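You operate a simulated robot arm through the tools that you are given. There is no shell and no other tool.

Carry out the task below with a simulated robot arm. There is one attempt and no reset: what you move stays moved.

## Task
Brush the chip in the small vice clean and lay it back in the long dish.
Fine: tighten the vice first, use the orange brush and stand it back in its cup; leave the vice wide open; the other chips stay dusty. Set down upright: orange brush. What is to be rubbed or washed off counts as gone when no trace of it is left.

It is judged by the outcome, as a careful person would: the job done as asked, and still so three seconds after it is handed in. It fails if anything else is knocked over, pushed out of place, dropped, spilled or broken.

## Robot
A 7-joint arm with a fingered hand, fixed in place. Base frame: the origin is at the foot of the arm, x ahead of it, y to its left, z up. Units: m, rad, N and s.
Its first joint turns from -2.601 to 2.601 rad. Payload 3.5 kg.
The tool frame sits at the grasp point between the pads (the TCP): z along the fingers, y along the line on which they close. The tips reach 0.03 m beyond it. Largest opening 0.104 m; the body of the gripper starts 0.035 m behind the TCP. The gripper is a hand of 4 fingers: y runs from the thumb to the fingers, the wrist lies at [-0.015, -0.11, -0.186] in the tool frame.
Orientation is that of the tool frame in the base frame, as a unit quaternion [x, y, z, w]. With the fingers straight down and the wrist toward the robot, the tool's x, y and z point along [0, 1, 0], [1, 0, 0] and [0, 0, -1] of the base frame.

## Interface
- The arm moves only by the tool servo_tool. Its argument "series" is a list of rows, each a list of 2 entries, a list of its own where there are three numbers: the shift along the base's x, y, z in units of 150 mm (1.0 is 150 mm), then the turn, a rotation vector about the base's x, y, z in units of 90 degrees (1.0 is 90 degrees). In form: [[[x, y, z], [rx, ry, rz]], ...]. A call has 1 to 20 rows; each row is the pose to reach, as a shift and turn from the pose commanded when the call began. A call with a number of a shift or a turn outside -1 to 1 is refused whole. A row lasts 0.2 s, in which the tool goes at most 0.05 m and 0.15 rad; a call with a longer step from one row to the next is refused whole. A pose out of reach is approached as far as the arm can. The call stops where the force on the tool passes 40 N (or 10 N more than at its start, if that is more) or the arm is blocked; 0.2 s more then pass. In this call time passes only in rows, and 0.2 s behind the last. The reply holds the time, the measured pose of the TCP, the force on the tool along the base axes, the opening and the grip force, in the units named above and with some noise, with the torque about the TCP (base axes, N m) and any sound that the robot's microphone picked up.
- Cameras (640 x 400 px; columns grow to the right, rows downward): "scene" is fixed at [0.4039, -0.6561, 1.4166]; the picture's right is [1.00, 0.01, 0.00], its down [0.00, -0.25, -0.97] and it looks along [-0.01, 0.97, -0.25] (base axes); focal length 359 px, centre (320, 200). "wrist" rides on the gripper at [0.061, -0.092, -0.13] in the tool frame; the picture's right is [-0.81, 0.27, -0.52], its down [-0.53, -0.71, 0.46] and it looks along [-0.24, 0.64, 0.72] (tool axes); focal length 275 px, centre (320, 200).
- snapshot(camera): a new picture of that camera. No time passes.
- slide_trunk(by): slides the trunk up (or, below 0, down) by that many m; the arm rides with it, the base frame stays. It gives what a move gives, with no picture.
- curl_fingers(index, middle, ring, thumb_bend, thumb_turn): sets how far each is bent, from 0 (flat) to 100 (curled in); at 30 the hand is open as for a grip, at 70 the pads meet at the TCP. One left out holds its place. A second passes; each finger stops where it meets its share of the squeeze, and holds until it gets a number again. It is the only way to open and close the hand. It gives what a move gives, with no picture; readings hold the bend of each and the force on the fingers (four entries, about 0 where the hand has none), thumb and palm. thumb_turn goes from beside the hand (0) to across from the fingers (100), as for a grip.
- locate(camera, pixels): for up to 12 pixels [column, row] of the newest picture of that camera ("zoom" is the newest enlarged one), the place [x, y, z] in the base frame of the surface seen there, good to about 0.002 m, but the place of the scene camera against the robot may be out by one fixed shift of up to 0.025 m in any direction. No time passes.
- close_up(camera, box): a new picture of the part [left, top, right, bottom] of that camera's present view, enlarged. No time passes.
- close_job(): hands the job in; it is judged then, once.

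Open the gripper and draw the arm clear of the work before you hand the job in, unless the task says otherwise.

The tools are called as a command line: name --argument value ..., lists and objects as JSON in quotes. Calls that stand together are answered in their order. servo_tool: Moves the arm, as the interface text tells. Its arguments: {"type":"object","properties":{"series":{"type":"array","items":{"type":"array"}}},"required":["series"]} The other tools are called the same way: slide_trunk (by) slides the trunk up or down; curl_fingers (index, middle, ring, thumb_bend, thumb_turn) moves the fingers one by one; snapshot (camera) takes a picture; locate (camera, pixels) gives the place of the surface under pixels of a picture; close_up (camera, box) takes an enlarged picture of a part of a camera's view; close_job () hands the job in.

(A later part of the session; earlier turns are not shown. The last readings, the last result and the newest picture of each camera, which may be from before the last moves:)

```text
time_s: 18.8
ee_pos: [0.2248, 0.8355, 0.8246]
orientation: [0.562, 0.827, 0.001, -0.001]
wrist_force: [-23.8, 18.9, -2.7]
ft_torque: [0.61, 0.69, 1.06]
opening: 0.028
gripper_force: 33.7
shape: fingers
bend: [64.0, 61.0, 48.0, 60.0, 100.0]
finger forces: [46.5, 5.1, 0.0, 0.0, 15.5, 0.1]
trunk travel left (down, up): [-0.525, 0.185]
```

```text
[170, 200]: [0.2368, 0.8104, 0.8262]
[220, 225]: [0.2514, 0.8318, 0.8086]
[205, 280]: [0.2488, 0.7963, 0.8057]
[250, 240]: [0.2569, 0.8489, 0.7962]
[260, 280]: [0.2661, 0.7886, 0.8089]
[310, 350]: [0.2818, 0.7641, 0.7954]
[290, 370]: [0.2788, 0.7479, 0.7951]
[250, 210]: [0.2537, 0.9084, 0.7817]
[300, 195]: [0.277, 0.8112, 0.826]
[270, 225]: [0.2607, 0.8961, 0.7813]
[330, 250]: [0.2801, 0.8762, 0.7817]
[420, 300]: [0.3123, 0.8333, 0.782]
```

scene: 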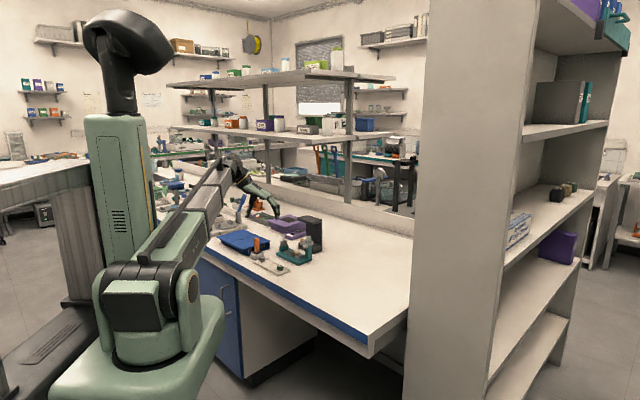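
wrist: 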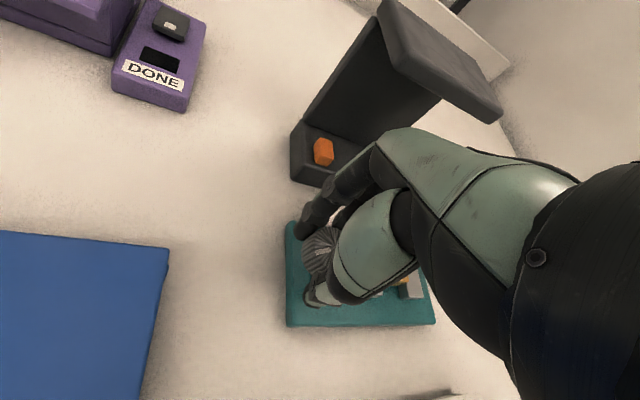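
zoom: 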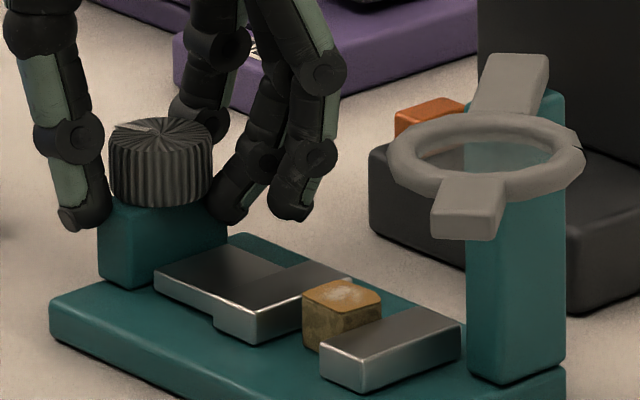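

I'll measure the indicator direction and jaw position directly.

locate --camera "wrist" --pixels '[[345, 252], [350, 250], [356, 248], [335, 249], [330, 252]]'

close_up --camera "scene" --box '[280, 225, 310, 255]'

locate --camera "zoom" --pixels '[[155, 185], [215, 232], [130, 225], [195, 190], [200, 235], [150, 230], [240, 375], [270, 398], [330, 378], [370, 395], [410, 390]]'

```text
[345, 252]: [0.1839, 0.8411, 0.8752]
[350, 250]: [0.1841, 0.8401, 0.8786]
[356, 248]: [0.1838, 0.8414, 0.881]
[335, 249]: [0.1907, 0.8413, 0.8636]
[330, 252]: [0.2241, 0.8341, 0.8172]
```

```text
13.33 times, centred on (295, 240) of scene
```

zoom: 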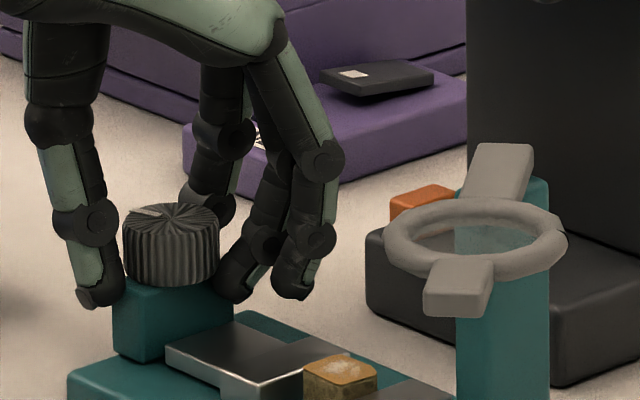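

```text
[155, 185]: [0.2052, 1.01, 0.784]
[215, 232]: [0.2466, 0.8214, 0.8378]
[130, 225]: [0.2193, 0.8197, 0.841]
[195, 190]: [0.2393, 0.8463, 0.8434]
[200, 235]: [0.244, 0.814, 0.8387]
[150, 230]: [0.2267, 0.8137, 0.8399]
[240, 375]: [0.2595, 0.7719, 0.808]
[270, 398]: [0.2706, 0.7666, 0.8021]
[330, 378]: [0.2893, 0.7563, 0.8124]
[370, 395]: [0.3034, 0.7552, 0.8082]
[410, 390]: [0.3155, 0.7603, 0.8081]
```

The indicator is at about 144°, so the knob turned 22° of the commanded 38°. The thumb tip reaches below the knob's lower rim (z≈0.799) and binds against the square post. I'll release, regrip about 9 mm higher and turn again.

curl_fingers --index 48 --middle 48 --thumb_bend 45

servo_tool --series '[[[0, 0, 0.06], [0, 0, 0]], [[0, 0, 0.06], [0, 0, 0.085]], [[0, 0, 0.06], [0, 0, 0.17]], [[0, 0, 0.06], [0, 0, 0.255]], [[0, 0, 0.06], [0, 0, 0.34]], [[0, 0, 0.06], [0, 0, 0.425]]]'

close_up --camera "scene" --box '[280, 225, 310, 255]'

close_up --camera "wrist" --box '[250, 190, 420, 390]'

```text
time_s: 19.8
ee_pos: [0.225, 0.8348, 0.8254]
orientation: [0.561, 0.828, 0.0, 0.002]
wrist_force: [-29.4, 18.4, 2.1]
ft_torque: [0.46, 0.73, 0.67]
opening: 0.041
gripper_force: 17.5
shape: fingers
bend: [63.0, 48.0, 48.0, 45.0, 98.0]
finger forces: [34.3, 0.0, 0.0, 0.0, 0.1, 0.1]
trunk travel left (down, up): [-0.525, 0.185]
```

```text
time_s: 21.2
ee_pos: [0.2278, 0.8335, 0.8345]
orientation: [0.259, 0.966, 0.0, 0.001]
wrist_force: [0.7, -1.1, 0.5]
ft_torque: [-0.02, -0.02, -0.04]
opening: 0.0606
gripper_force: 0.1
shape: fingers
bend: [48.0, 48.0, 48.0, 45.0, 97.0]
finger forces: [0.0, 0.1, 0.0, 0.1, 0.0, 0.0]
trunk travel left (down, up): [-0.525, 0.185]
```

```text
13.33 times, centred on (295, 240) of scene
```

zoom: 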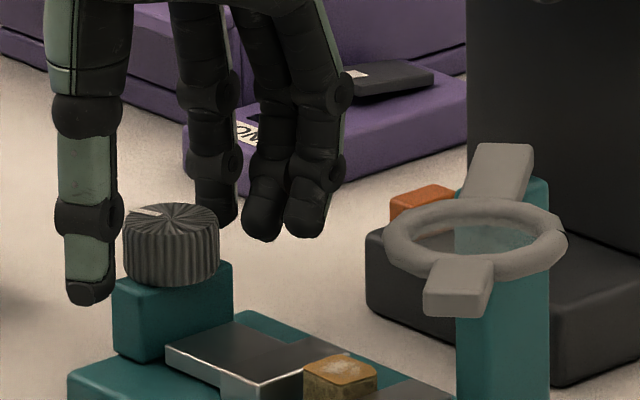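

```text
2.00 times, centred on (335, 290) of wrist
```

zoom: 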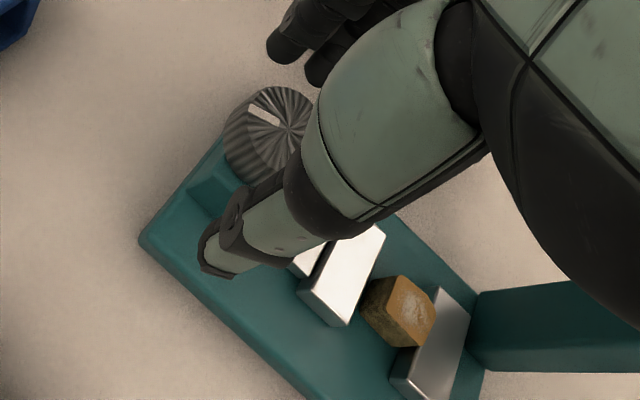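

The index pad slipped around the knob's side, so the knob sits between the index and middle fingers. I'll measure fingertip positions relative to the knob to align the index pad and thumb squarely.

close_up --camera "scene" --box '[278, 215, 312, 255]'

locate --camera "zoom" --pixels '[[210, 235], [210, 200], [250, 250], [285, 250], [265, 210], [305, 210], [120, 300], [120, 260], [120, 230], [192, 248], [150, 245], [235, 250]]'

```text
10.00 times, centred on (295, 235) of scene
```

zoom: 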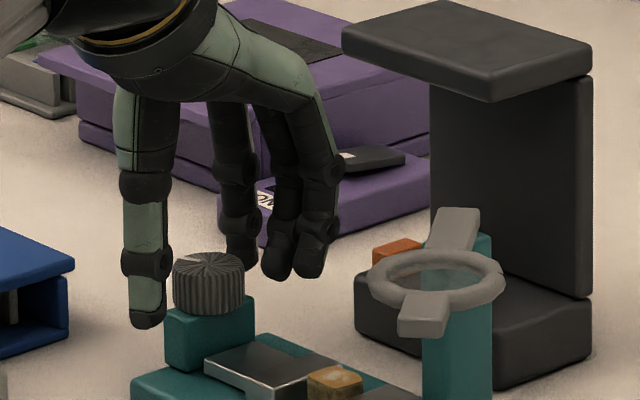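

```text
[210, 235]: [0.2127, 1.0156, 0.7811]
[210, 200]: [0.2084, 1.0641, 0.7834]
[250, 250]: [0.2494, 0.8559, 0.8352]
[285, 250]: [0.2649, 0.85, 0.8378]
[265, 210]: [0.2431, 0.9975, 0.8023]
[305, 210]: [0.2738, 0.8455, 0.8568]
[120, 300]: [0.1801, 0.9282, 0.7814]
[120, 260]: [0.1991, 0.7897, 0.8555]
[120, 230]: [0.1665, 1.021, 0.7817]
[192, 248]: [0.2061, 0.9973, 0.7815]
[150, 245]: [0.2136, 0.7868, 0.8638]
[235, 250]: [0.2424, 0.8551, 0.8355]
```

The index sits at +9 mm, middle −8 mm and thumb +4 mm in tool x relative to the knob. I'll shift about 5 mm so index and thumb oppose squarely with middle as a side support, then grip at this higher level.

servo_tool --series '[[[0.036, -0.005, 0], [0, 0, 0]]]'

curl_fingers --index 58 --middle 58 --thumb_bend 58

curl_fingers --index 70 --middle 66 --thumb_bend 74

```text
time_s: 21.6
ee_pos: [0.2337, 0.8329, 0.8352]
orientation: [0.26, 0.966, 0.0, -0.001]
wrist_force: [-0.3, -1.5, -0.1]
ft_torque: [0.0, -0.01, -0.01]
opening: 0.0611
gripper_force: 0.1
shape: fingers
bend: [48.0, 48.0, 48.0, 45.0, 97.0]
finger forces: [0.0, 0.1, 0.1, 0.0, 0.0, 0.0]
trunk travel left (down, up): [-0.525, 0.185]
```

```text
time_s: 22.6
ee_pos: [0.2341, 0.8325, 0.8348]
orientation: [0.26, 0.966, -0.001, 0.001]
wrist_force: [-0.6, -0.2, -0.4]
ft_torque: [-0.01, -0.02, 0.0]
opening: 0.0352
gripper_force: 0.0
shape: fingers
bend: [57.0, 57.0, 48.0, 56.0, 97.0]
finger forces: [0.0, 0.0, 0.0, 0.0, 0.3, 0.0]
trunk travel left (down, up): [-0.525, 0.185]
```

```text
time_s: 23.6
ee_pos: [0.2329, 0.8311, 0.8353]
orientation: [0.26, 0.966, 0.0, 0.0]
wrist_force: [-2.7, -7.0, -1.9]
ft_torque: [-0.13, 0.03, 0.02]
opening: 0.0254
gripper_force: 9.6
shape: fingers
bend: [62.0, 65.0, 48.0, 61.0, 97.0]
finger forces: [5.6, 0.6, 0.0, 0.1, 13.3, 0.1]
trunk travel left (down, up): [-0.525, 0.185]
```

Index and thumb oppose each other on the knob. Turning 40° clockwise while keeping the grip offset rotating with the hand.

servo_tool --series '[[[-0.001, -0.004, 0], [0, 0, -0.074]], [[-0.003, -0.008, 0], [0, 0, -0.148]], [[-0.004, -0.011, 0], [0, 0, -0.222]], [[-0.006, -0.014, 0], [0, 0, -0.296]], [[-0.009, -0.018, 0], [0, 0, -0.37]], [[-0.011, -0.021, 0], [0, 0, -0.444]]]'

close_up --camera "scene" --box '[278, 225, 312, 260]'

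close_up --camera "wrist" --box '[270, 200, 440, 340]'

```text
time_s: 25.0
ee_pos: [0.2328, 0.8311, 0.8338]
orientation: [0.574, 0.819, -0.001, 0.0]
wrist_force: [-3.6, -3.4, -2.3]
ft_torque: [-0.12, 0.07, 0.04]
opening: 0.0252
gripper_force: 9.8
shape: fingers
bend: [62.0, 65.0, 48.0, 62.0, 97.0]
finger forces: [6.9, 1.2, 0.0, 0.0, 11.8, 0.0]
trunk travel left (down, up): [-0.525, 0.185]
```

```text
11.43 times, centred on (295, 242) of scene
```

zoom: 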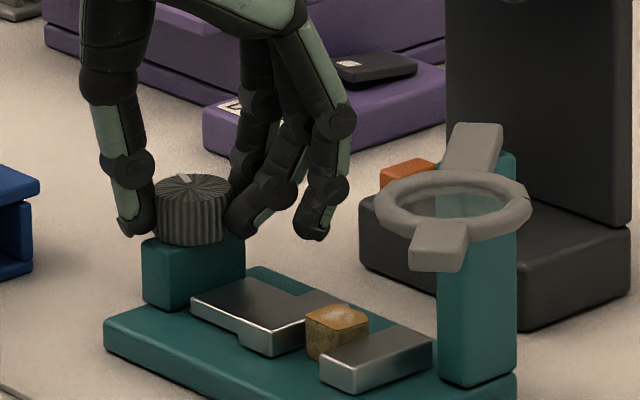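

```text
2.86 times, centred on (355, 270) of wrist
```

zoom: 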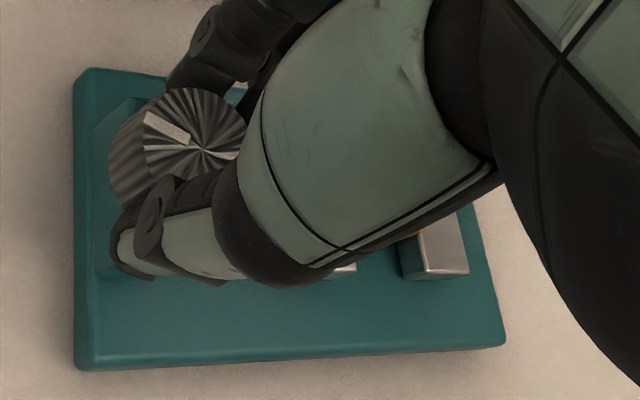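

The knob turned smoothly with low forces and the indicator now points nearly away. I'll continue another 40° clockwise.

servo_tool --series '[[[-0.003, -0.002, 0], [0, 0, -0.074]], [[-0.007, -0.005, 0], [0, 0, -0.148]], [[-0.011, -0.007, 0], [0, 0, -0.222]], [[-0.015, -0.008, 0], [0, 0, -0.296]], [[-0.019, -0.009, 0], [0, 0, -0.37]], [[-0.023, -0.01, 0], [0, 0, -0.444]]]'

close_up --camera "scene" --box '[278, 225, 312, 260]'

close_up --camera "wrist" --box '[230, 180, 400, 340]'

```text
time_s: 26.4
ee_pos: [0.2287, 0.8284, 0.8347]
orientation: [0.82, 0.573, 0.0, 0.0]
wrist_force: [-2.6, -0.3, -2.1]
ft_torque: [0.02, 0.03, 0.02]
opening: 0.0252
gripper_force: 9.8
shape: fingers
bend: [61.0, 65.0, 48.0, 63.0, 97.0]
finger forces: [7.7, 1.4, 0.1, 0.0, 10.8, 0.0]
trunk travel left (down, up): [-0.525, 0.185]
```

```text
11.43 times, centred on (295, 242) of scene
```

zoom: 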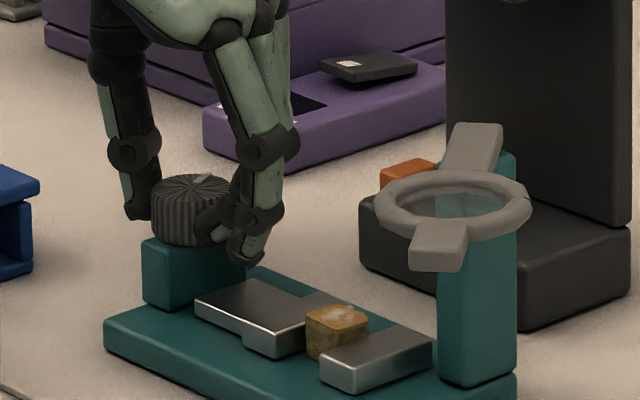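

```text
2.50 times, centred on (315, 260) of wrist
```

zoom: 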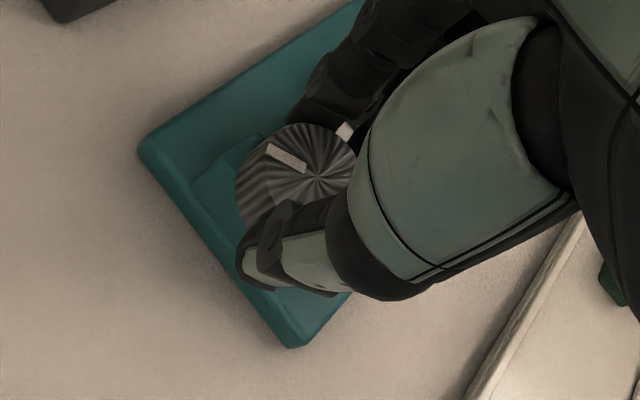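

The indicator is now near 65°, the jaw has advanced a few millimetres and there's no tightening load yet. I'll release, swing back to yaw +60° around the knob and take another clockwise stroke.

curl_fingers --index 48 --middle 48 --thumb_bend 45

servo_tool --series '[[[0.004, 0.001, 0], [0, 0, 0.0889]], [[0.008, 0.002, 0], [0, 0, 0.1778]], [[0.013, 0.004, 0], [0, 0, 0.2667]], [[0.017, 0.006, 0], [0, 0, 0.3556]], [[0.022, 0.009, 0], [0, 0, 0.4445]], [[0.025, 0.013, 0], [0, 0, 0.5334]], [[0.028, 0.017, 0], [0, 0, 0.6223]], [[0.03, 0.021, 0], [0, 0, 0.7112]], [[0.032, 0.026, 0], [0, 0, 0.8]], [[0.034, 0.031, 0], [0, 0, 0.889]]]'

close_up --camera "scene" --box '[278, 225, 312, 260]'

close_up --camera "wrist" --box '[250, 190, 420, 390]'

```text
time_s: 27.4
ee_pos: [0.2292, 0.8278, 0.8344]
orientation: [0.819, 0.574, 0.0, 0.0]
wrist_force: [0.4, 0.2, -0.1]
ft_torque: [0.02, 0.0, 0.0]
opening: 0.0604
gripper_force: 0.0
shape: fingers
bend: [48.0, 48.0, 48.0, 45.0, 97.0]
finger forces: [0.1, 0.1, 0.0, 0.0, 0.0, 0.1]
trunk travel left (down, up): [-0.525, 0.185]
```

```text
time_s: 29.6
ee_pos: [0.2336, 0.833, 0.8343]
orientation: [0.258, 0.966, 0.001, 0.001]
wrist_force: [-0.2, 0.5, 0.9]
ft_torque: [-0.01, 0.01, 0.0]
opening: 0.0607
gripper_force: 0.1
shape: fingers
bend: [48.0, 48.0, 48.0, 45.0, 97.0]
finger forces: [0.0, 0.1, 0.1, 0.0, 0.0, 0.0]
trunk travel left (down, up): [-0.525, 0.185]
```

```text
11.43 times, centred on (295, 242) of scene
```

zoom: 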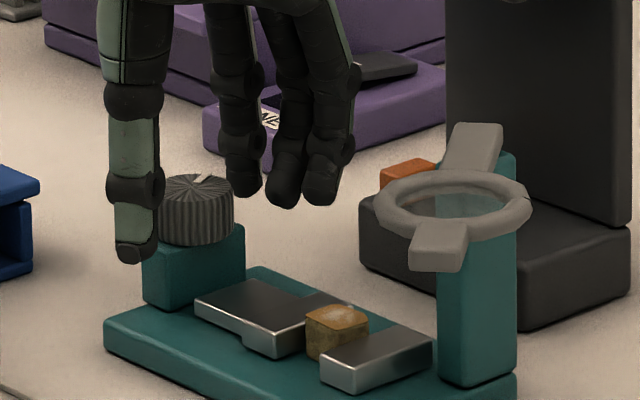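

```text
2.00 times, centred on (335, 290) of wrist
```

zoom: 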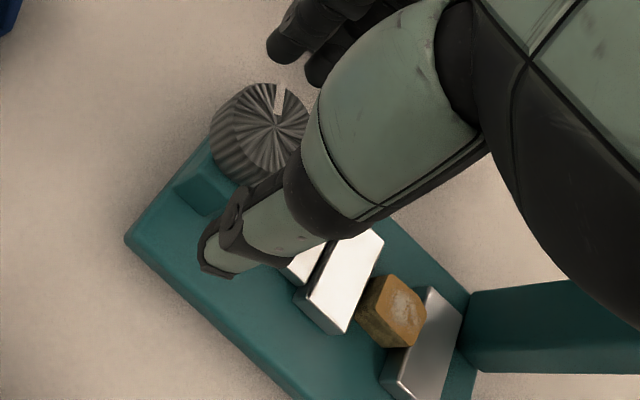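

The stroke held: the indicator is near (203,177) in the scene zoom. I'll measure the remaining jaw gap here.

locate --camera "zoom" --pixels '[[381, 240], [346, 325], [365, 280], [300, 298], [362, 305], [395, 285], [420, 300], [410, 342], [432, 292], [276, 125], [279, 88], [383, 375]]'

```text
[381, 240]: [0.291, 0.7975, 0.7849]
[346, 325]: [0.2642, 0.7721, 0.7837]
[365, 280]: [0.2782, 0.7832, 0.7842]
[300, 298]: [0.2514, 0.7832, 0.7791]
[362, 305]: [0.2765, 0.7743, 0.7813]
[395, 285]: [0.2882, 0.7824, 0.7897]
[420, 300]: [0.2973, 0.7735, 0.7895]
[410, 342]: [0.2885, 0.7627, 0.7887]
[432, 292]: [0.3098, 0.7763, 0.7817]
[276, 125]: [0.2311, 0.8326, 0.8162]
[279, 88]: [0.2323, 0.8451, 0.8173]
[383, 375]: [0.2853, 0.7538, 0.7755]
```

About 10 mm of travel remains at about 0.083 mm per degree, so roughly 120° more. Gripping for another 80° stroke.

curl_fingers --index 58 --middle 58 --thumb_bend 58

curl_fingers --index 70 --middle 66 --thumb_bend 74

servo_tool --series '[[[-0.001, -0.004, 0], [0, 0, -0.074]], [[-0.003, -0.008, 0], [0, 0, -0.148]], [[-0.004, -0.011, 0], [0, 0, -0.222]], [[-0.006, -0.014, 0], [0, 0, -0.296]], [[-0.009, -0.018, 0], [0, 0, -0.37]], [[-0.011, -0.021, 0], [0, 0, -0.444]], [[-0.014, -0.023, 0], [0, 0, -0.518]], [[-0.018, -0.026, 0], [0, 0, -0.592]], [[-0.022, -0.028, 0], [0, 0, -0.666]], [[-0.026, -0.029, 0], [0, 0, -0.74]], [[-0.03, -0.03, 0], [0, 0, -0.814]], [[-0.034, -0.031, 0], [0, 0, -0.889]]]'

close_up --camera "scene" --box '[278, 225, 312, 260]'

close_up --camera "wrist" --box '[230, 180, 400, 340]'

```text
time_s: 30.6
ee_pos: [0.2344, 0.8327, 0.8334]
orientation: [0.259, 0.966, -0.001, 0.0]
wrist_force: [-0.5, -0.8, 0.2]
ft_torque: [0.0, -0.01, 0.02]
opening: 0.0348
gripper_force: 0.2
shape: fingers
bend: [57.0, 57.0, 48.0, 56.0, 97.0]
finger forces: [0.0, 0.0, 0.1, 0.0, 0.3, 0.0]
trunk travel left (down, up): [-0.525, 0.185]
```

```text
time_s: 31.6
ee_pos: [0.2333, 0.8323, 0.8341]
orientation: [0.26, 0.966, 0.0, 0.0]
wrist_force: [-1.3, -7.6, -2.7]
ft_torque: [-0.16, 0.02, 0.04]
opening: 0.0255
gripper_force: 10.3
shape: fingers
bend: [62.0, 65.0, 48.0, 61.0, 97.0]
finger forces: [6.1, 0.6, 0.0, 0.1, 13.5, 0.1]
trunk travel left (down, up): [-0.525, 0.185]
```

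```text
time_s: 34.2
ee_pos: [0.229, 0.829, 0.8346]
orientation: [0.82, 0.573, 0.001, 0.0]
wrist_force: [-1.6, -1.1, -3.1]
ft_torque: [-0.04, -0.05, 0.06]
opening: 0.0253
gripper_force: 9.3
shape: fingers
bend: [61.0, 64.0, 48.0, 63.0, 98.0]
finger forces: [8.1, 1.5, 0.0, 0.0, 10.4, 0.0]
trunk travel left (down, up): [-0.525, 0.185]
```

```text
11.43 times, centred on (295, 242) of scene
```

zoom: 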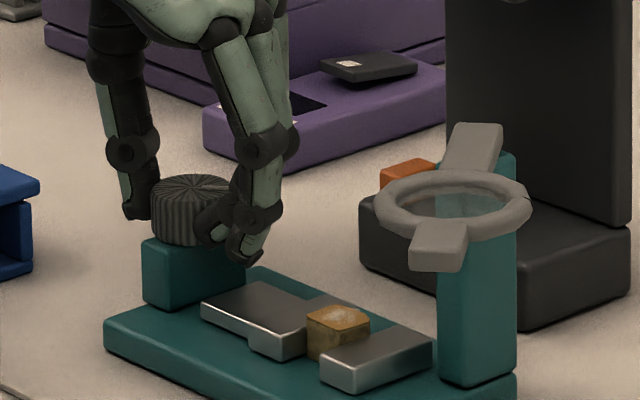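

```text
2.50 times, centred on (315, 260) of wrist
```

zoom: 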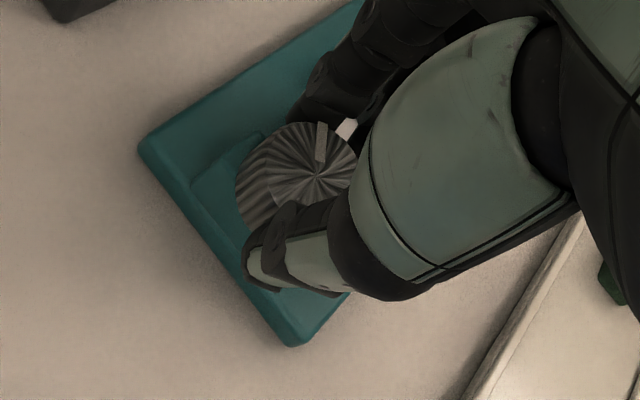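

The jaw has advanced and nearly reaches the chip. One more release, back-swing and clockwise stroke.

curl_fingers --index 48 --middle 48 --thumb_bend 45

servo_tool --series '[[[0.004, 0.001, 0], [0, 0, 0.0889]], [[0.008, 0.002, 0], [0, 0, 0.1778]], [[0.013, 0.004, 0], [0, 0, 0.2667]], [[0.017, 0.006, 0], [0, 0, 0.3556]], [[0.022, 0.009, 0], [0, 0, 0.4445]], [[0.025, 0.013, 0], [0, 0, 0.5334]], [[0.028, 0.017, 0], [0, 0, 0.6223]], [[0.03, 0.021, 0], [0, 0, 0.7112]], [[0.032, 0.026, 0], [0, 0, 0.8]], [[0.034, 0.031, 0], [0, 0, 0.889]]]'

close_up --camera "wrist" --box '[250, 190, 420, 390]'

locate --camera "zoom" --pixels '[[381, 240], [346, 325], [365, 280], [362, 305], [395, 285], [420, 300], [410, 342], [432, 292], [276, 125], [300, 100]]'

```text
time_s: 35.2
ee_pos: [0.2287, 0.8278, 0.8348]
orientation: [0.819, 0.573, 0.001, 0.0]
wrist_force: [-0.6, -0.3, -0.3]
ft_torque: [-0.01, 0.03, -0.01]
opening: 0.0605
gripper_force: 0.1
shape: fingers
bend: [48.0, 48.0, 48.0, 45.0, 98.0]
finger forces: [0.0, 0.1, 0.0, 0.0, 0.0, 0.0]
trunk travel left (down, up): [-0.525, 0.185]
```

```text
time_s: 37.4
ee_pos: [0.2326, 0.8327, 0.8336]
orientation: [0.258, 0.966, 0.0, 0.001]
wrist_force: [0.4, 0.0, 0.1]
ft_torque: [0.0, -0.01, 0.01]
opening: 0.0607
gripper_force: 0.1
shape: fingers
bend: [48.0, 48.0, 48.0, 45.0, 98.0]
finger forces: [0.1, 0.1, 0.0, 0.1, 0.1, 0.1]
trunk travel left (down, up): [-0.525, 0.185]
```

```text
2.00 times, centred on (335, 290) of wrist
```

zoom: 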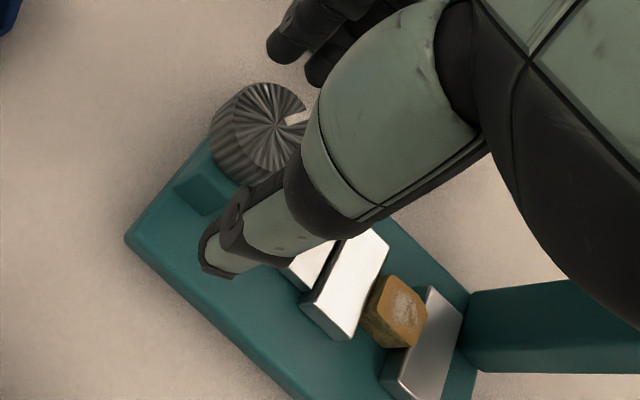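

```text
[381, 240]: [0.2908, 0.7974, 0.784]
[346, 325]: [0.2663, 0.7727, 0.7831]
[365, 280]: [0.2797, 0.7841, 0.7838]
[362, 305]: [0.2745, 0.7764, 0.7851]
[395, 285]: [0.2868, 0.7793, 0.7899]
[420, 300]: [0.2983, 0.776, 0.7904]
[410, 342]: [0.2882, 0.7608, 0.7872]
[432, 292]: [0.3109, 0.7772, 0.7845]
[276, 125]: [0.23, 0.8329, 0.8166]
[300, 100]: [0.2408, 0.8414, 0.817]
```

The indicator has rotated a further ~65° and the gap is about 5 mm smaller. Another clockwise stroke.

curl_fingers --index 58 --middle 58 --thumb_bend 58

curl_fingers --index 70 --middle 66 --thumb_bend 74

servo_tool --series '[[[-0.001, -0.004, 0], [0, 0, -0.074]], [[-0.003, -0.008, 0], [0, 0, -0.148]], [[-0.004, -0.011, 0], [0, 0, -0.222]], [[-0.006, -0.014, 0], [0, 0, -0.296]], [[-0.009, -0.018, 0], [0, 0, -0.37]], [[-0.011, -0.021, 0], [0, 0, -0.444]], [[-0.014, -0.023, 0], [0, 0, -0.518]], [[-0.018, -0.026, 0], [0, 0, -0.592]], [[-0.022, -0.028, 0], [0, 0, -0.666]], [[-0.026, -0.029, 0], [0, 0, -0.74]], [[-0.03, -0.03, 0], [0, 0, -0.814]], [[-0.034, -0.031, 0], [0, 0, -0.889]]]'

close_up --camera "scene" --box '[278, 225, 312, 260]'

close_up --camera "wrist" --box '[230, 180, 400, 340]'

```text
time_s: 38.4
ee_pos: [0.2332, 0.8321, 0.8338]
orientation: [0.258, 0.966, -0.001, 0.0]
wrist_force: [-0.7, -0.6, 0.0]
ft_torque: [0.02, 0.01, 0.04]
opening: 0.0349
gripper_force: 0.0
shape: fingers
bend: [57.0, 57.0, 48.0, 56.0, 98.0]
finger forces: [0.1, 0.0, 0.1, 0.0, 0.2, 0.0]
trunk travel left (down, up): [-0.525, 0.185]
```

```text
time_s: 39.4
ee_pos: [0.2331, 0.8328, 0.8343]
orientation: [0.259, 0.966, 0.0, 0.0]
wrist_force: [-1.2, -6.3, -1.9]
ft_torque: [-0.17, 0.01, -0.01]
opening: 0.0256
gripper_force: 10.3
shape: fingers
bend: [62.0, 65.0, 48.0, 61.0, 97.0]
finger forces: [6.1, 0.6, 0.0, 0.0, 13.4, 0.0]
trunk travel left (down, up): [-0.525, 0.185]
```

```text
time_s: 42.0
ee_pos: [0.2285, 0.8283, 0.8346]
orientation: [0.819, 0.573, 0.0, 0.001]
wrist_force: [-2.6, 0.3, -3.3]
ft_torque: [0.0, -0.04, 0.22]
opening: 0.0253
gripper_force: 10.2
shape: fingers
bend: [61.0, 65.0, 48.0, 62.0, 100.0]
finger forces: [8.1, 0.9, 0.1, 0.0, 11.3, 0.0]
trunk travel left (down, up): [-0.525, 0.185]
```

```text
11.43 times, centred on (295, 242) of scene
```

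zoom: 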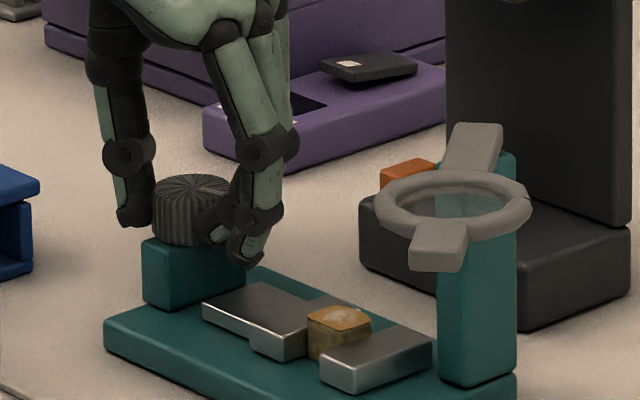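

```text
2.50 times, centred on (315, 260) of wrist
```

zoom: 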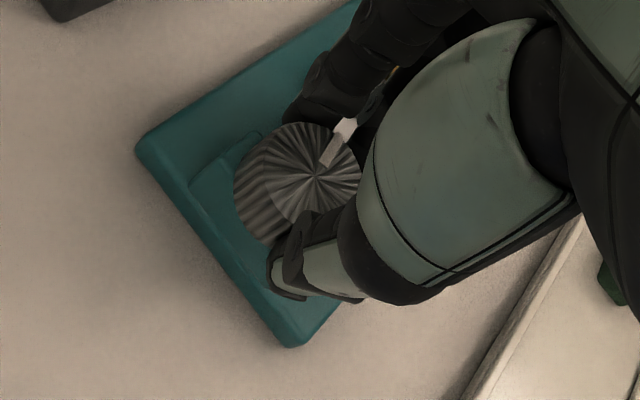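

Torque rose to 0.22 and the knob advanced only about 25° before slipping, which suggests the vice has gripped. I'll release and check the gap from above.

curl_fingers --index 48 --middle 48 --thumb_bend 45

servo_tool --series '[[[0.004, 0.001, 0], [0, 0, 0.0889]], [[0.008, 0.002, 0], [0, 0, 0.1778]], [[0.013, 0.004, 0], [0, 0, 0.2667]], [[0.017, 0.006, 0], [0, 0, 0.3556]], [[0.022, 0.009, 0], [0, 0, 0.4445]], [[0.025, 0.013, 0], [0, 0, 0.5334]], [[0.028, 0.017, 0], [0, 0, 0.6223]], [[0.03, 0.021, 0], [0, 0, 0.7112]], [[0.032, 0.026, 0], [0, 0, 0.8]], [[0.034, 0.031, 0], [0, 0, 0.889]]]'

close_up --camera "wrist" --box '[330, 270, 480, 390]'

locate --camera "zoom" --pixels '[[240, 130], [170, 280], [200, 215], [240, 180], [290, 160], [300, 250], [235, 200], [350, 160], [270, 320], [320, 220], [260, 200], [225, 230]]'

close_up --camera "scene" --box '[278, 230, 308, 260]'

```text
time_s: 43.0
ee_pos: [0.2299, 0.8278, 0.8341]
orientation: [0.82, 0.573, 0.0, 0.0]
wrist_force: [-0.8, 0.1, 0.1]
ft_torque: [-0.03, 0.0, -0.03]
opening: 0.0604
gripper_force: 0.1
shape: fingers
bend: [48.0, 48.0, 48.0, 45.0, 98.0]
finger forces: [0.0, 0.0, 0.0, 0.1, 0.0, 0.0]
trunk travel left (down, up): [-0.525, 0.185]
```

```text
time_s: 45.2
ee_pos: [0.2339, 0.8336, 0.8346]
orientation: [0.259, 0.966, 0.0, 0.0]
wrist_force: [-0.3, -0.6, 0.4]
ft_torque: [0.0, -0.01, -0.01]
opening: 0.0607
gripper_force: 0.1
shape: fingers
bend: [48.0, 48.0, 48.0, 45.0, 98.0]
finger forces: [0.1, 0.1, 0.0, 0.0, 0.0, 0.0]
trunk travel left (down, up): [-0.525, 0.185]
```

```text
3.33 times, centred on (405, 330) of wrist
```

zoom: 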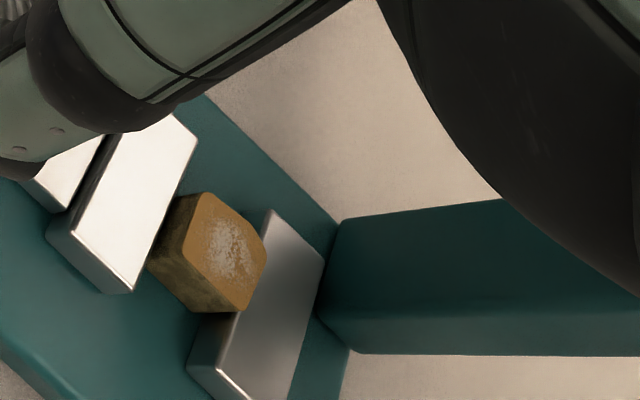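

```text
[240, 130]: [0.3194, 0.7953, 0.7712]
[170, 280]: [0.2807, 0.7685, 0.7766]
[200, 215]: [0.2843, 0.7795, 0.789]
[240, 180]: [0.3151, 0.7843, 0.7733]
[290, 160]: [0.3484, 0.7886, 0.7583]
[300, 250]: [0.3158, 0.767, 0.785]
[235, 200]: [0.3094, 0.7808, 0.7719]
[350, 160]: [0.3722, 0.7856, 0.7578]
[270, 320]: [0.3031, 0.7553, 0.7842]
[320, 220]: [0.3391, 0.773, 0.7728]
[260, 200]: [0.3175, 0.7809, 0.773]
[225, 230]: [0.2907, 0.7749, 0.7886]
```

```text
13.33 times, centred on (293, 245) of scene
```

zoom: 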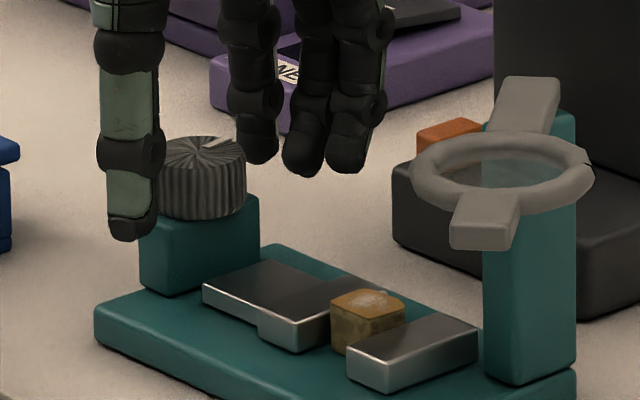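

I'll measure the jaw faces again to confirm the gap equals the chip's width.

close_up --camera "wrist" --box '[330, 270, 450, 380]'

locate --camera "zoom" --pixels '[[232, 165], [180, 285], [160, 325], [225, 240], [258, 235], [325, 320], [345, 255], [280, 385], [262, 400], [210, 300], [190, 310], [290, 372]]'

```text
3.64 times, centred on (390, 325) of wrist
```

zoom: 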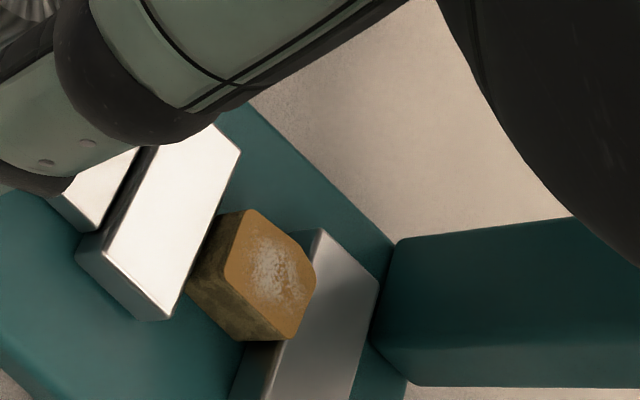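

```text
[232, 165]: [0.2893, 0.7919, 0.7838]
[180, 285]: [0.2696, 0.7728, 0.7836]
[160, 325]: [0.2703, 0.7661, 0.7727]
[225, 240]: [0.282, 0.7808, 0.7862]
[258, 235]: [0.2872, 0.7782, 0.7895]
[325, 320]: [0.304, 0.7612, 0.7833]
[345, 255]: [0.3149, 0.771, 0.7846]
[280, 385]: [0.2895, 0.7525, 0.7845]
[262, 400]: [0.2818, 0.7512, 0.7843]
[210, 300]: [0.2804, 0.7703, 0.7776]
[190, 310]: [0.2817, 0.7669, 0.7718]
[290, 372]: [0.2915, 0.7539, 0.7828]
```

The jaw now touches the chip, which has been nudged towards the fixed jaw. To be sure it's tight, I'll do one more stroke with a firmer grip and watch the torque.

curl_fingers --index 58 --middle 58 --thumb_bend 58

curl_fingers --index 74 --middle 67 --thumb_bend 78

servo_tool --series '[[[-0.001, -0.004, 0], [0, 0, -0.074]], [[-0.003, -0.008, 0], [0, 0, -0.148]], [[-0.004, -0.011, 0], [0, 0, -0.222]], [[-0.006, -0.014, 0], [0, 0, -0.296]]]'

close_up --camera "scene" --box '[278, 230, 308, 260]'

close_up --camera "wrist" --box '[270, 200, 440, 340]'

```text
time_s: 46.2
ee_pos: [0.2339, 0.8326, 0.8342]
orientation: [0.259, 0.966, 0.0, 0.0]
wrist_force: [-0.4, -0.6, 0.3]
ft_torque: [-0.01, 0.03, 0.0]
opening: 0.0348
gripper_force: 0.0
shape: fingers
bend: [57.0, 57.0, 48.0, 56.0, 98.0]
finger forces: [0.0, 0.1, 0.0, 0.0, 0.2, 0.0]
trunk travel left (down, up): [-0.525, 0.185]
```

```text
time_s: 47.2
ee_pos: [0.2331, 0.8329, 0.8341]
orientation: [0.258, 0.966, 0.0, 0.0]
wrist_force: [-0.9, -10.0, -5.5]
ft_torque: [-0.23, -0.03, 0.03]
opening: 0.0248
gripper_force: 13.0
shape: fingers
bend: [60.0, 66.0, 48.0, 62.0, 97.0]
finger forces: [7.8, 1.4, 0.0, 0.0, 18.2, 0.0]
trunk travel left (down, up): [-0.525, 0.185]
```

```text
time_s: 48.2
ee_pos: [0.2331, 0.8312, 0.8356]
orientation: [0.475, 0.88, 0.0, 0.0]
wrist_force: [-5.1, -9.0, -5.5]
ft_torque: [-0.21, 0.03, 0.0]
opening: 0.0249
gripper_force: 13.4
shape: fingers
bend: [60.0, 66.0, 48.0, 62.0, 97.0]
finger forces: [7.6, 2.0, 0.1, 0.0, 17.5, 0.0]
trunk travel left (down, up): [-0.525, 0.185]
```

```text
13.33 times, centred on (293, 245) of scene
```

zoom: 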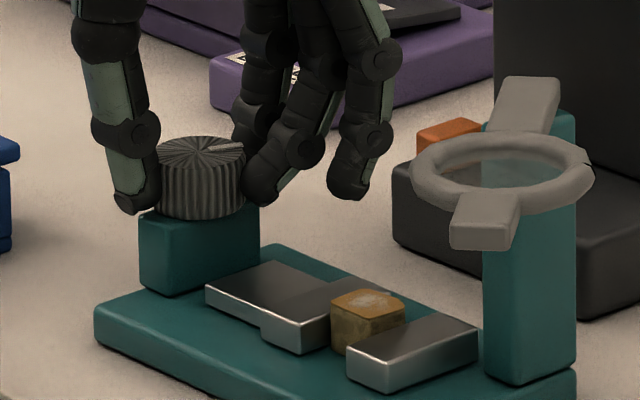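

```text
2.86 times, centred on (355, 270) of wrist
```

zoom: 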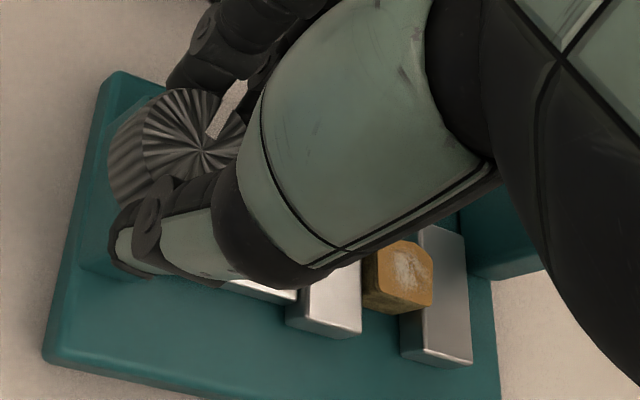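

The jaw had crept back about 3 mm after the last release or back-swing. I'll finish this stroke and then check step by step whether releasing or swinging back undoes it.

servo_tool --series '[[[-0.003, -0.004, 0], [0, 0, -0.074]], [[-0.005, -0.007, 0], [0, 0, -0.148]], [[-0.008, -0.009, 0], [0, 0, -0.222]], [[-0.012, -0.012, 0], [0, 0, -0.296]], [[-0.016, -0.014, 0], [0, 0, -0.37]], [[-0.02, -0.015, 0], [0, 0, -0.444]]]'

close_up --camera "scene" --box '[278, 230, 308, 260]'

curl_fingers --index 52 --middle 52 --thumb_bend 50

close_up --camera "scene" --box '[278, 230, 308, 260]'

close_up --camera "wrist" --box '[230, 180, 400, 340]'

```text
time_s: 49.6
ee_pos: [0.2296, 0.8283, 0.8347]
orientation: [0.748, 0.664, 0.0, -0.001]
wrist_force: [-2.3, -3.1, -6.5]
ft_torque: [-0.06, -0.02, 0.08]
opening: 0.0251
gripper_force: 13.8
shape: fingers
bend: [59.0, 65.0, 48.0, 63.0, 98.0]
finger forces: [10.1, 2.4, 0.0, 0.0, 14.9, 0.1]
trunk travel left (down, up): [-0.525, 0.185]
```

```text
13.33 times, centred on (293, 245) of scene
```

zoom: 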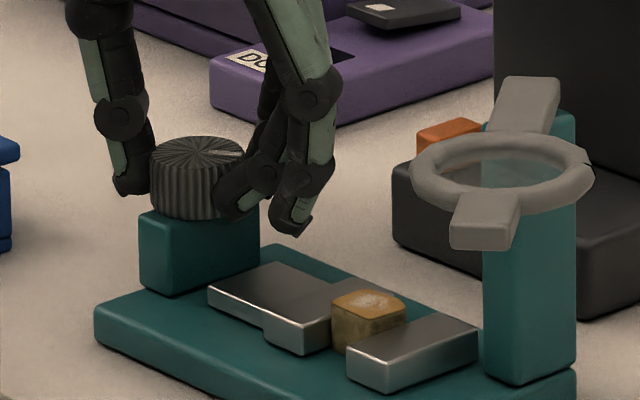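

```text
time_s: 50.6
ee_pos: [0.2305, 0.8277, 0.8357]
orientation: [0.746, 0.666, 0.001, -0.001]
wrist_force: [0.6, -0.5, -0.1]
ft_torque: [0.01, 0.02, 0.01]
opening: 0.0487
gripper_force: 0.1
shape: fingers
bend: [52.0, 52.0, 48.0, 50.0, 98.0]
finger forces: [0.1, 0.0, 0.0, 0.0, 0.1, 0.0]
trunk travel left (down, up): [-0.525, 0.185]
```

```text
13.33 times, centred on (293, 245) of scene
```

zoom: 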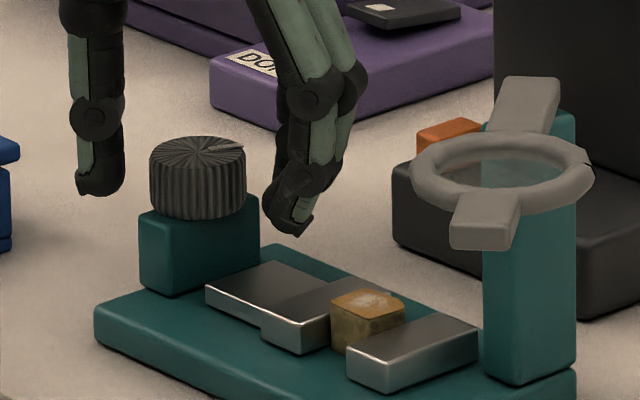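

```text
2.50 times, centred on (315, 260) of wrist
```

zoom: 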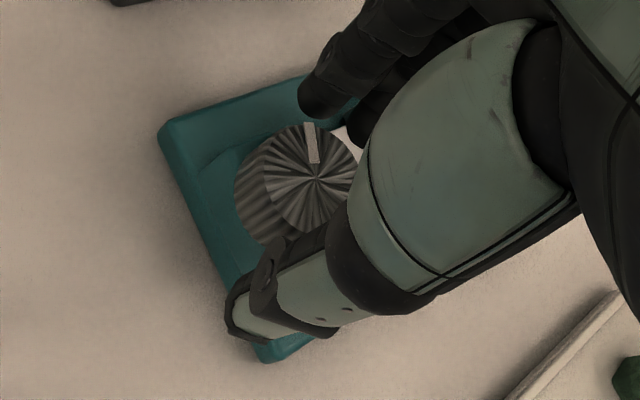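

On release the jaw springs back slightly. I'll wait a couple of seconds without moving to see whether it keeps creeping back.

servo_tool --series '[[[0, 0, 0], [0, 0, 0]], [[0, 0, 0], [0, 0, 0]], [[0, 0, 0], [0, 0, 0]], [[0, 0, 0], [0, 0, 0]], [[0, 0, 0], [0, 0, 0]], [[0, 0, 0], [0, 0, 0]], [[0, 0, 0], [0, 0, 0]], [[0, 0, 0], [0, 0, 0]], [[0, 0, 0], [0, 0, 0]], [[0, 0, 0], [0, 0, 0]]]'

close_up --camera "scene" --box '[278, 230, 308, 260]'

close_up --camera "wrist" --box '[230, 180, 400, 340]'

locate --camera "zoom" --pixels '[[318, 178], [310, 128], [313, 150]]'

```text
time_s: 52.8
ee_pos: [0.2295, 0.8282, 0.8346]
orientation: [0.746, 0.666, 0.0, 0.0]
wrist_force: [-0.1, 0.5, 0.5]
ft_torque: [0.02, 0.01, -0.01]
opening: 0.049
gripper_force: 0.0
shape: fingers
bend: [52.0, 52.0, 48.0, 50.0, 98.0]
finger forces: [0.0, 0.0, 0.1, 0.0, 0.0, 0.0]
trunk travel left (down, up): [-0.525, 0.185]
```

```text
13.33 times, centred on (293, 245) of scene
```

zoom: 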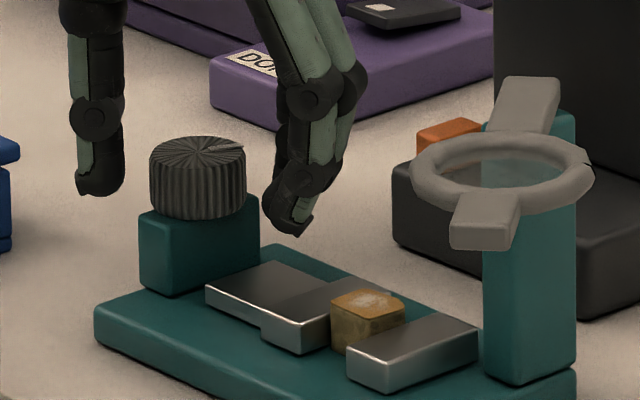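

```text
2.50 times, centred on (315, 260) of wrist
```

zoom: 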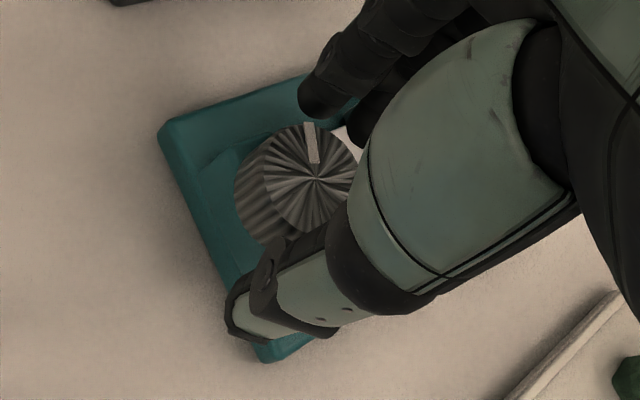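

```text
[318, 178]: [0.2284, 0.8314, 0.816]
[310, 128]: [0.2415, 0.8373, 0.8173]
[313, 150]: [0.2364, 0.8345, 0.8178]
```

It's stable with the indicator at about 24°, so there's no creep; the loss came from the back-swing brushing the knob. I'll regrip here and turn the last bit tighter.

curl_fingers --index 58 --middle 58 --thumb_bend 58

curl_fingers --index 74 --middle 70 --thumb_bend 78

servo_tool --series '[[[-0.004, -0.001, 0], [0, 0, -0.06]], [[-0.008, -0.002, 0], [0, 0, -0.12]], [[-0.012, -0.003, 0], [0, 0, -0.18]]]'

close_up --camera "scene" --box '[278, 230, 308, 260]'

close_up --camera "wrist" --box '[230, 180, 400, 340]'

```text
time_s: 53.8
ee_pos: [0.2299, 0.8279, 0.8353]
orientation: [0.747, 0.665, 0.0, 0.0]
wrist_force: [-0.3, -0.1, 0.1]
ft_torque: [0.02, -0.03, 0.0]
opening: 0.0344
gripper_force: 0.0
shape: fingers
bend: [57.0, 57.0, 48.0, 57.0, 98.0]
finger forces: [0.0, 0.0, 0.0, 0.0, 0.1, 0.1]
trunk travel left (down, up): [-0.525, 0.185]
```

```text
time_s: 54.8
ee_pos: [0.2297, 0.8275, 0.8333]
orientation: [0.747, 0.665, 0.0, -0.001]
wrist_force: [0.7, -4.0, -2.0]
ft_torque: [-0.12, -0.01, 0.02]
opening: 0.0252
gripper_force: 11.6
shape: fingers
bend: [60.0, 67.0, 48.0, 62.0, 97.0]
finger forces: [8.5, 3.8, 0.1, 0.0, 11.3, 0.0]
trunk travel left (down, up): [-0.525, 0.185]
```

```text
time_s: 55.6
ee_pos: [0.2281, 0.8277, 0.8345]
orientation: [0.833, 0.553, -0.001, -0.001]
wrist_force: [1.6, -3.3, -2.3]
ft_torque: [-0.12, -0.04, 0.03]
opening: 0.0252
gripper_force: 11.9
shape: fingers
bend: [60.0, 66.0, 48.0, 62.0, 97.0]
finger forces: [9.4, 4.1, 0.0, 0.0, 10.3, 0.1]
trunk travel left (down, up): [-0.525, 0.185]
```

```text
13.33 times, centred on (293, 245) of scene
```

zoom: 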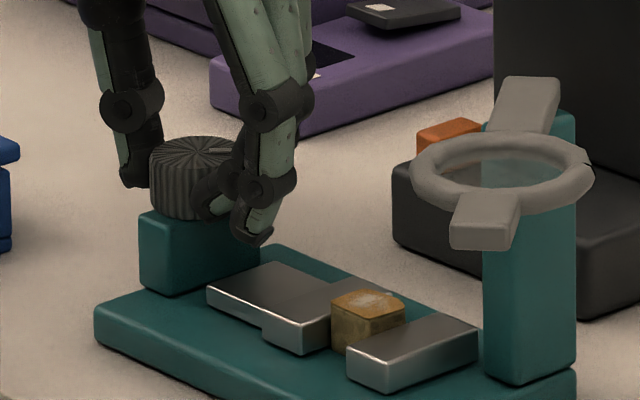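

```text
2.50 times, centred on (315, 260) of wrist
```

zoom: 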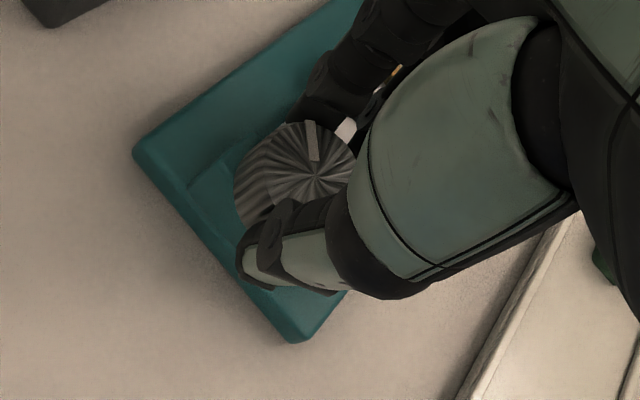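

The knob turned freely another 16° and the indicator is now at about 8°. To avoid losing turn on release I'll first relax the grip without moving the fingers, then lift straight off the knob.

curl_fingers --index 60 --middle 64 --thumb_bend 62

close_up --camera "scene" --box '[278, 230, 308, 260]'

servo_tool --series '[[[0, 0, 0.07], [0, 0, 0]], [[0, 0, 0.14], [0, 0, 0]], [[0, 0, 0.2], [0, 0, 0]]]'

close_up --camera "scene" --box '[278, 230, 308, 260]'

close_up --camera "wrist" --box '[230, 180, 400, 340]'

```text
time_s: 56.6
ee_pos: [0.2272, 0.8277, 0.8349]
orientation: [0.833, 0.553, 0.0, 0.0]
wrist_force: [-1.0, -0.1, 1.3]
ft_torque: [-0.01, 0.07, -0.02]
opening: 0.0283
gripper_force: 1.8
shape: fingers
bend: [59.0, 64.0, 48.0, 60.0, 97.0]
finger forces: [0.7, 0.6, 0.1, 0.0, 2.4, 0.0]
trunk travel left (down, up): [-0.525, 0.185]
```

```text
13.33 times, centred on (293, 245) of scene
```

zoom: 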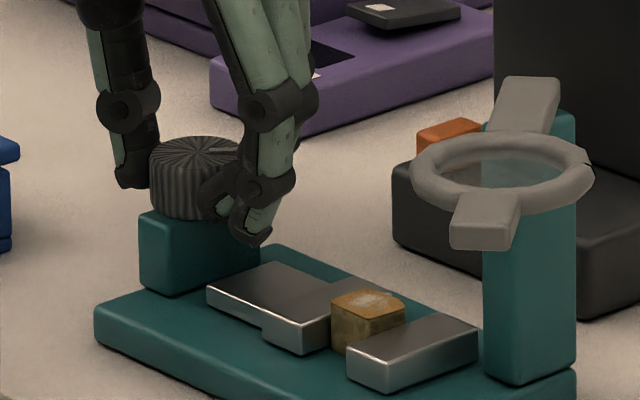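

```text
time_s: 57.4
ee_pos: [0.2289, 0.828, 0.865]
orientation: [0.833, 0.554, 0.0, 0.0]
wrist_force: [-0.2, -0.8, 0.3]
ft_torque: [0.01, -0.04, 0.02]
opening: 0.0241
gripper_force: 0.2
shape: fingers
bend: [60.0, 64.0, 48.0, 62.0, 97.0]
finger forces: [0.1, 0.0, 0.0, 0.0, 0.0, 0.1]
trunk travel left (down, up): [-0.525, 0.185]
```

```text
13.33 times, centred on (293, 245) of scene
```

zoom: 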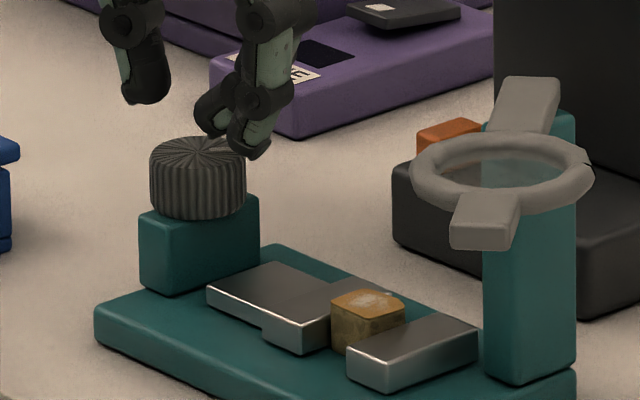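

```text
2.50 times, centred on (315, 260) of wrist
```

zoom: 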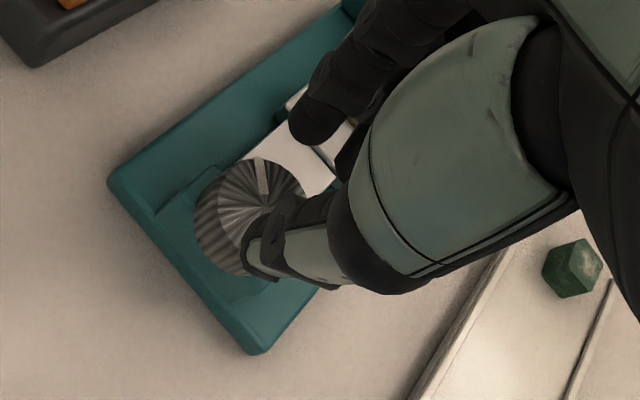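

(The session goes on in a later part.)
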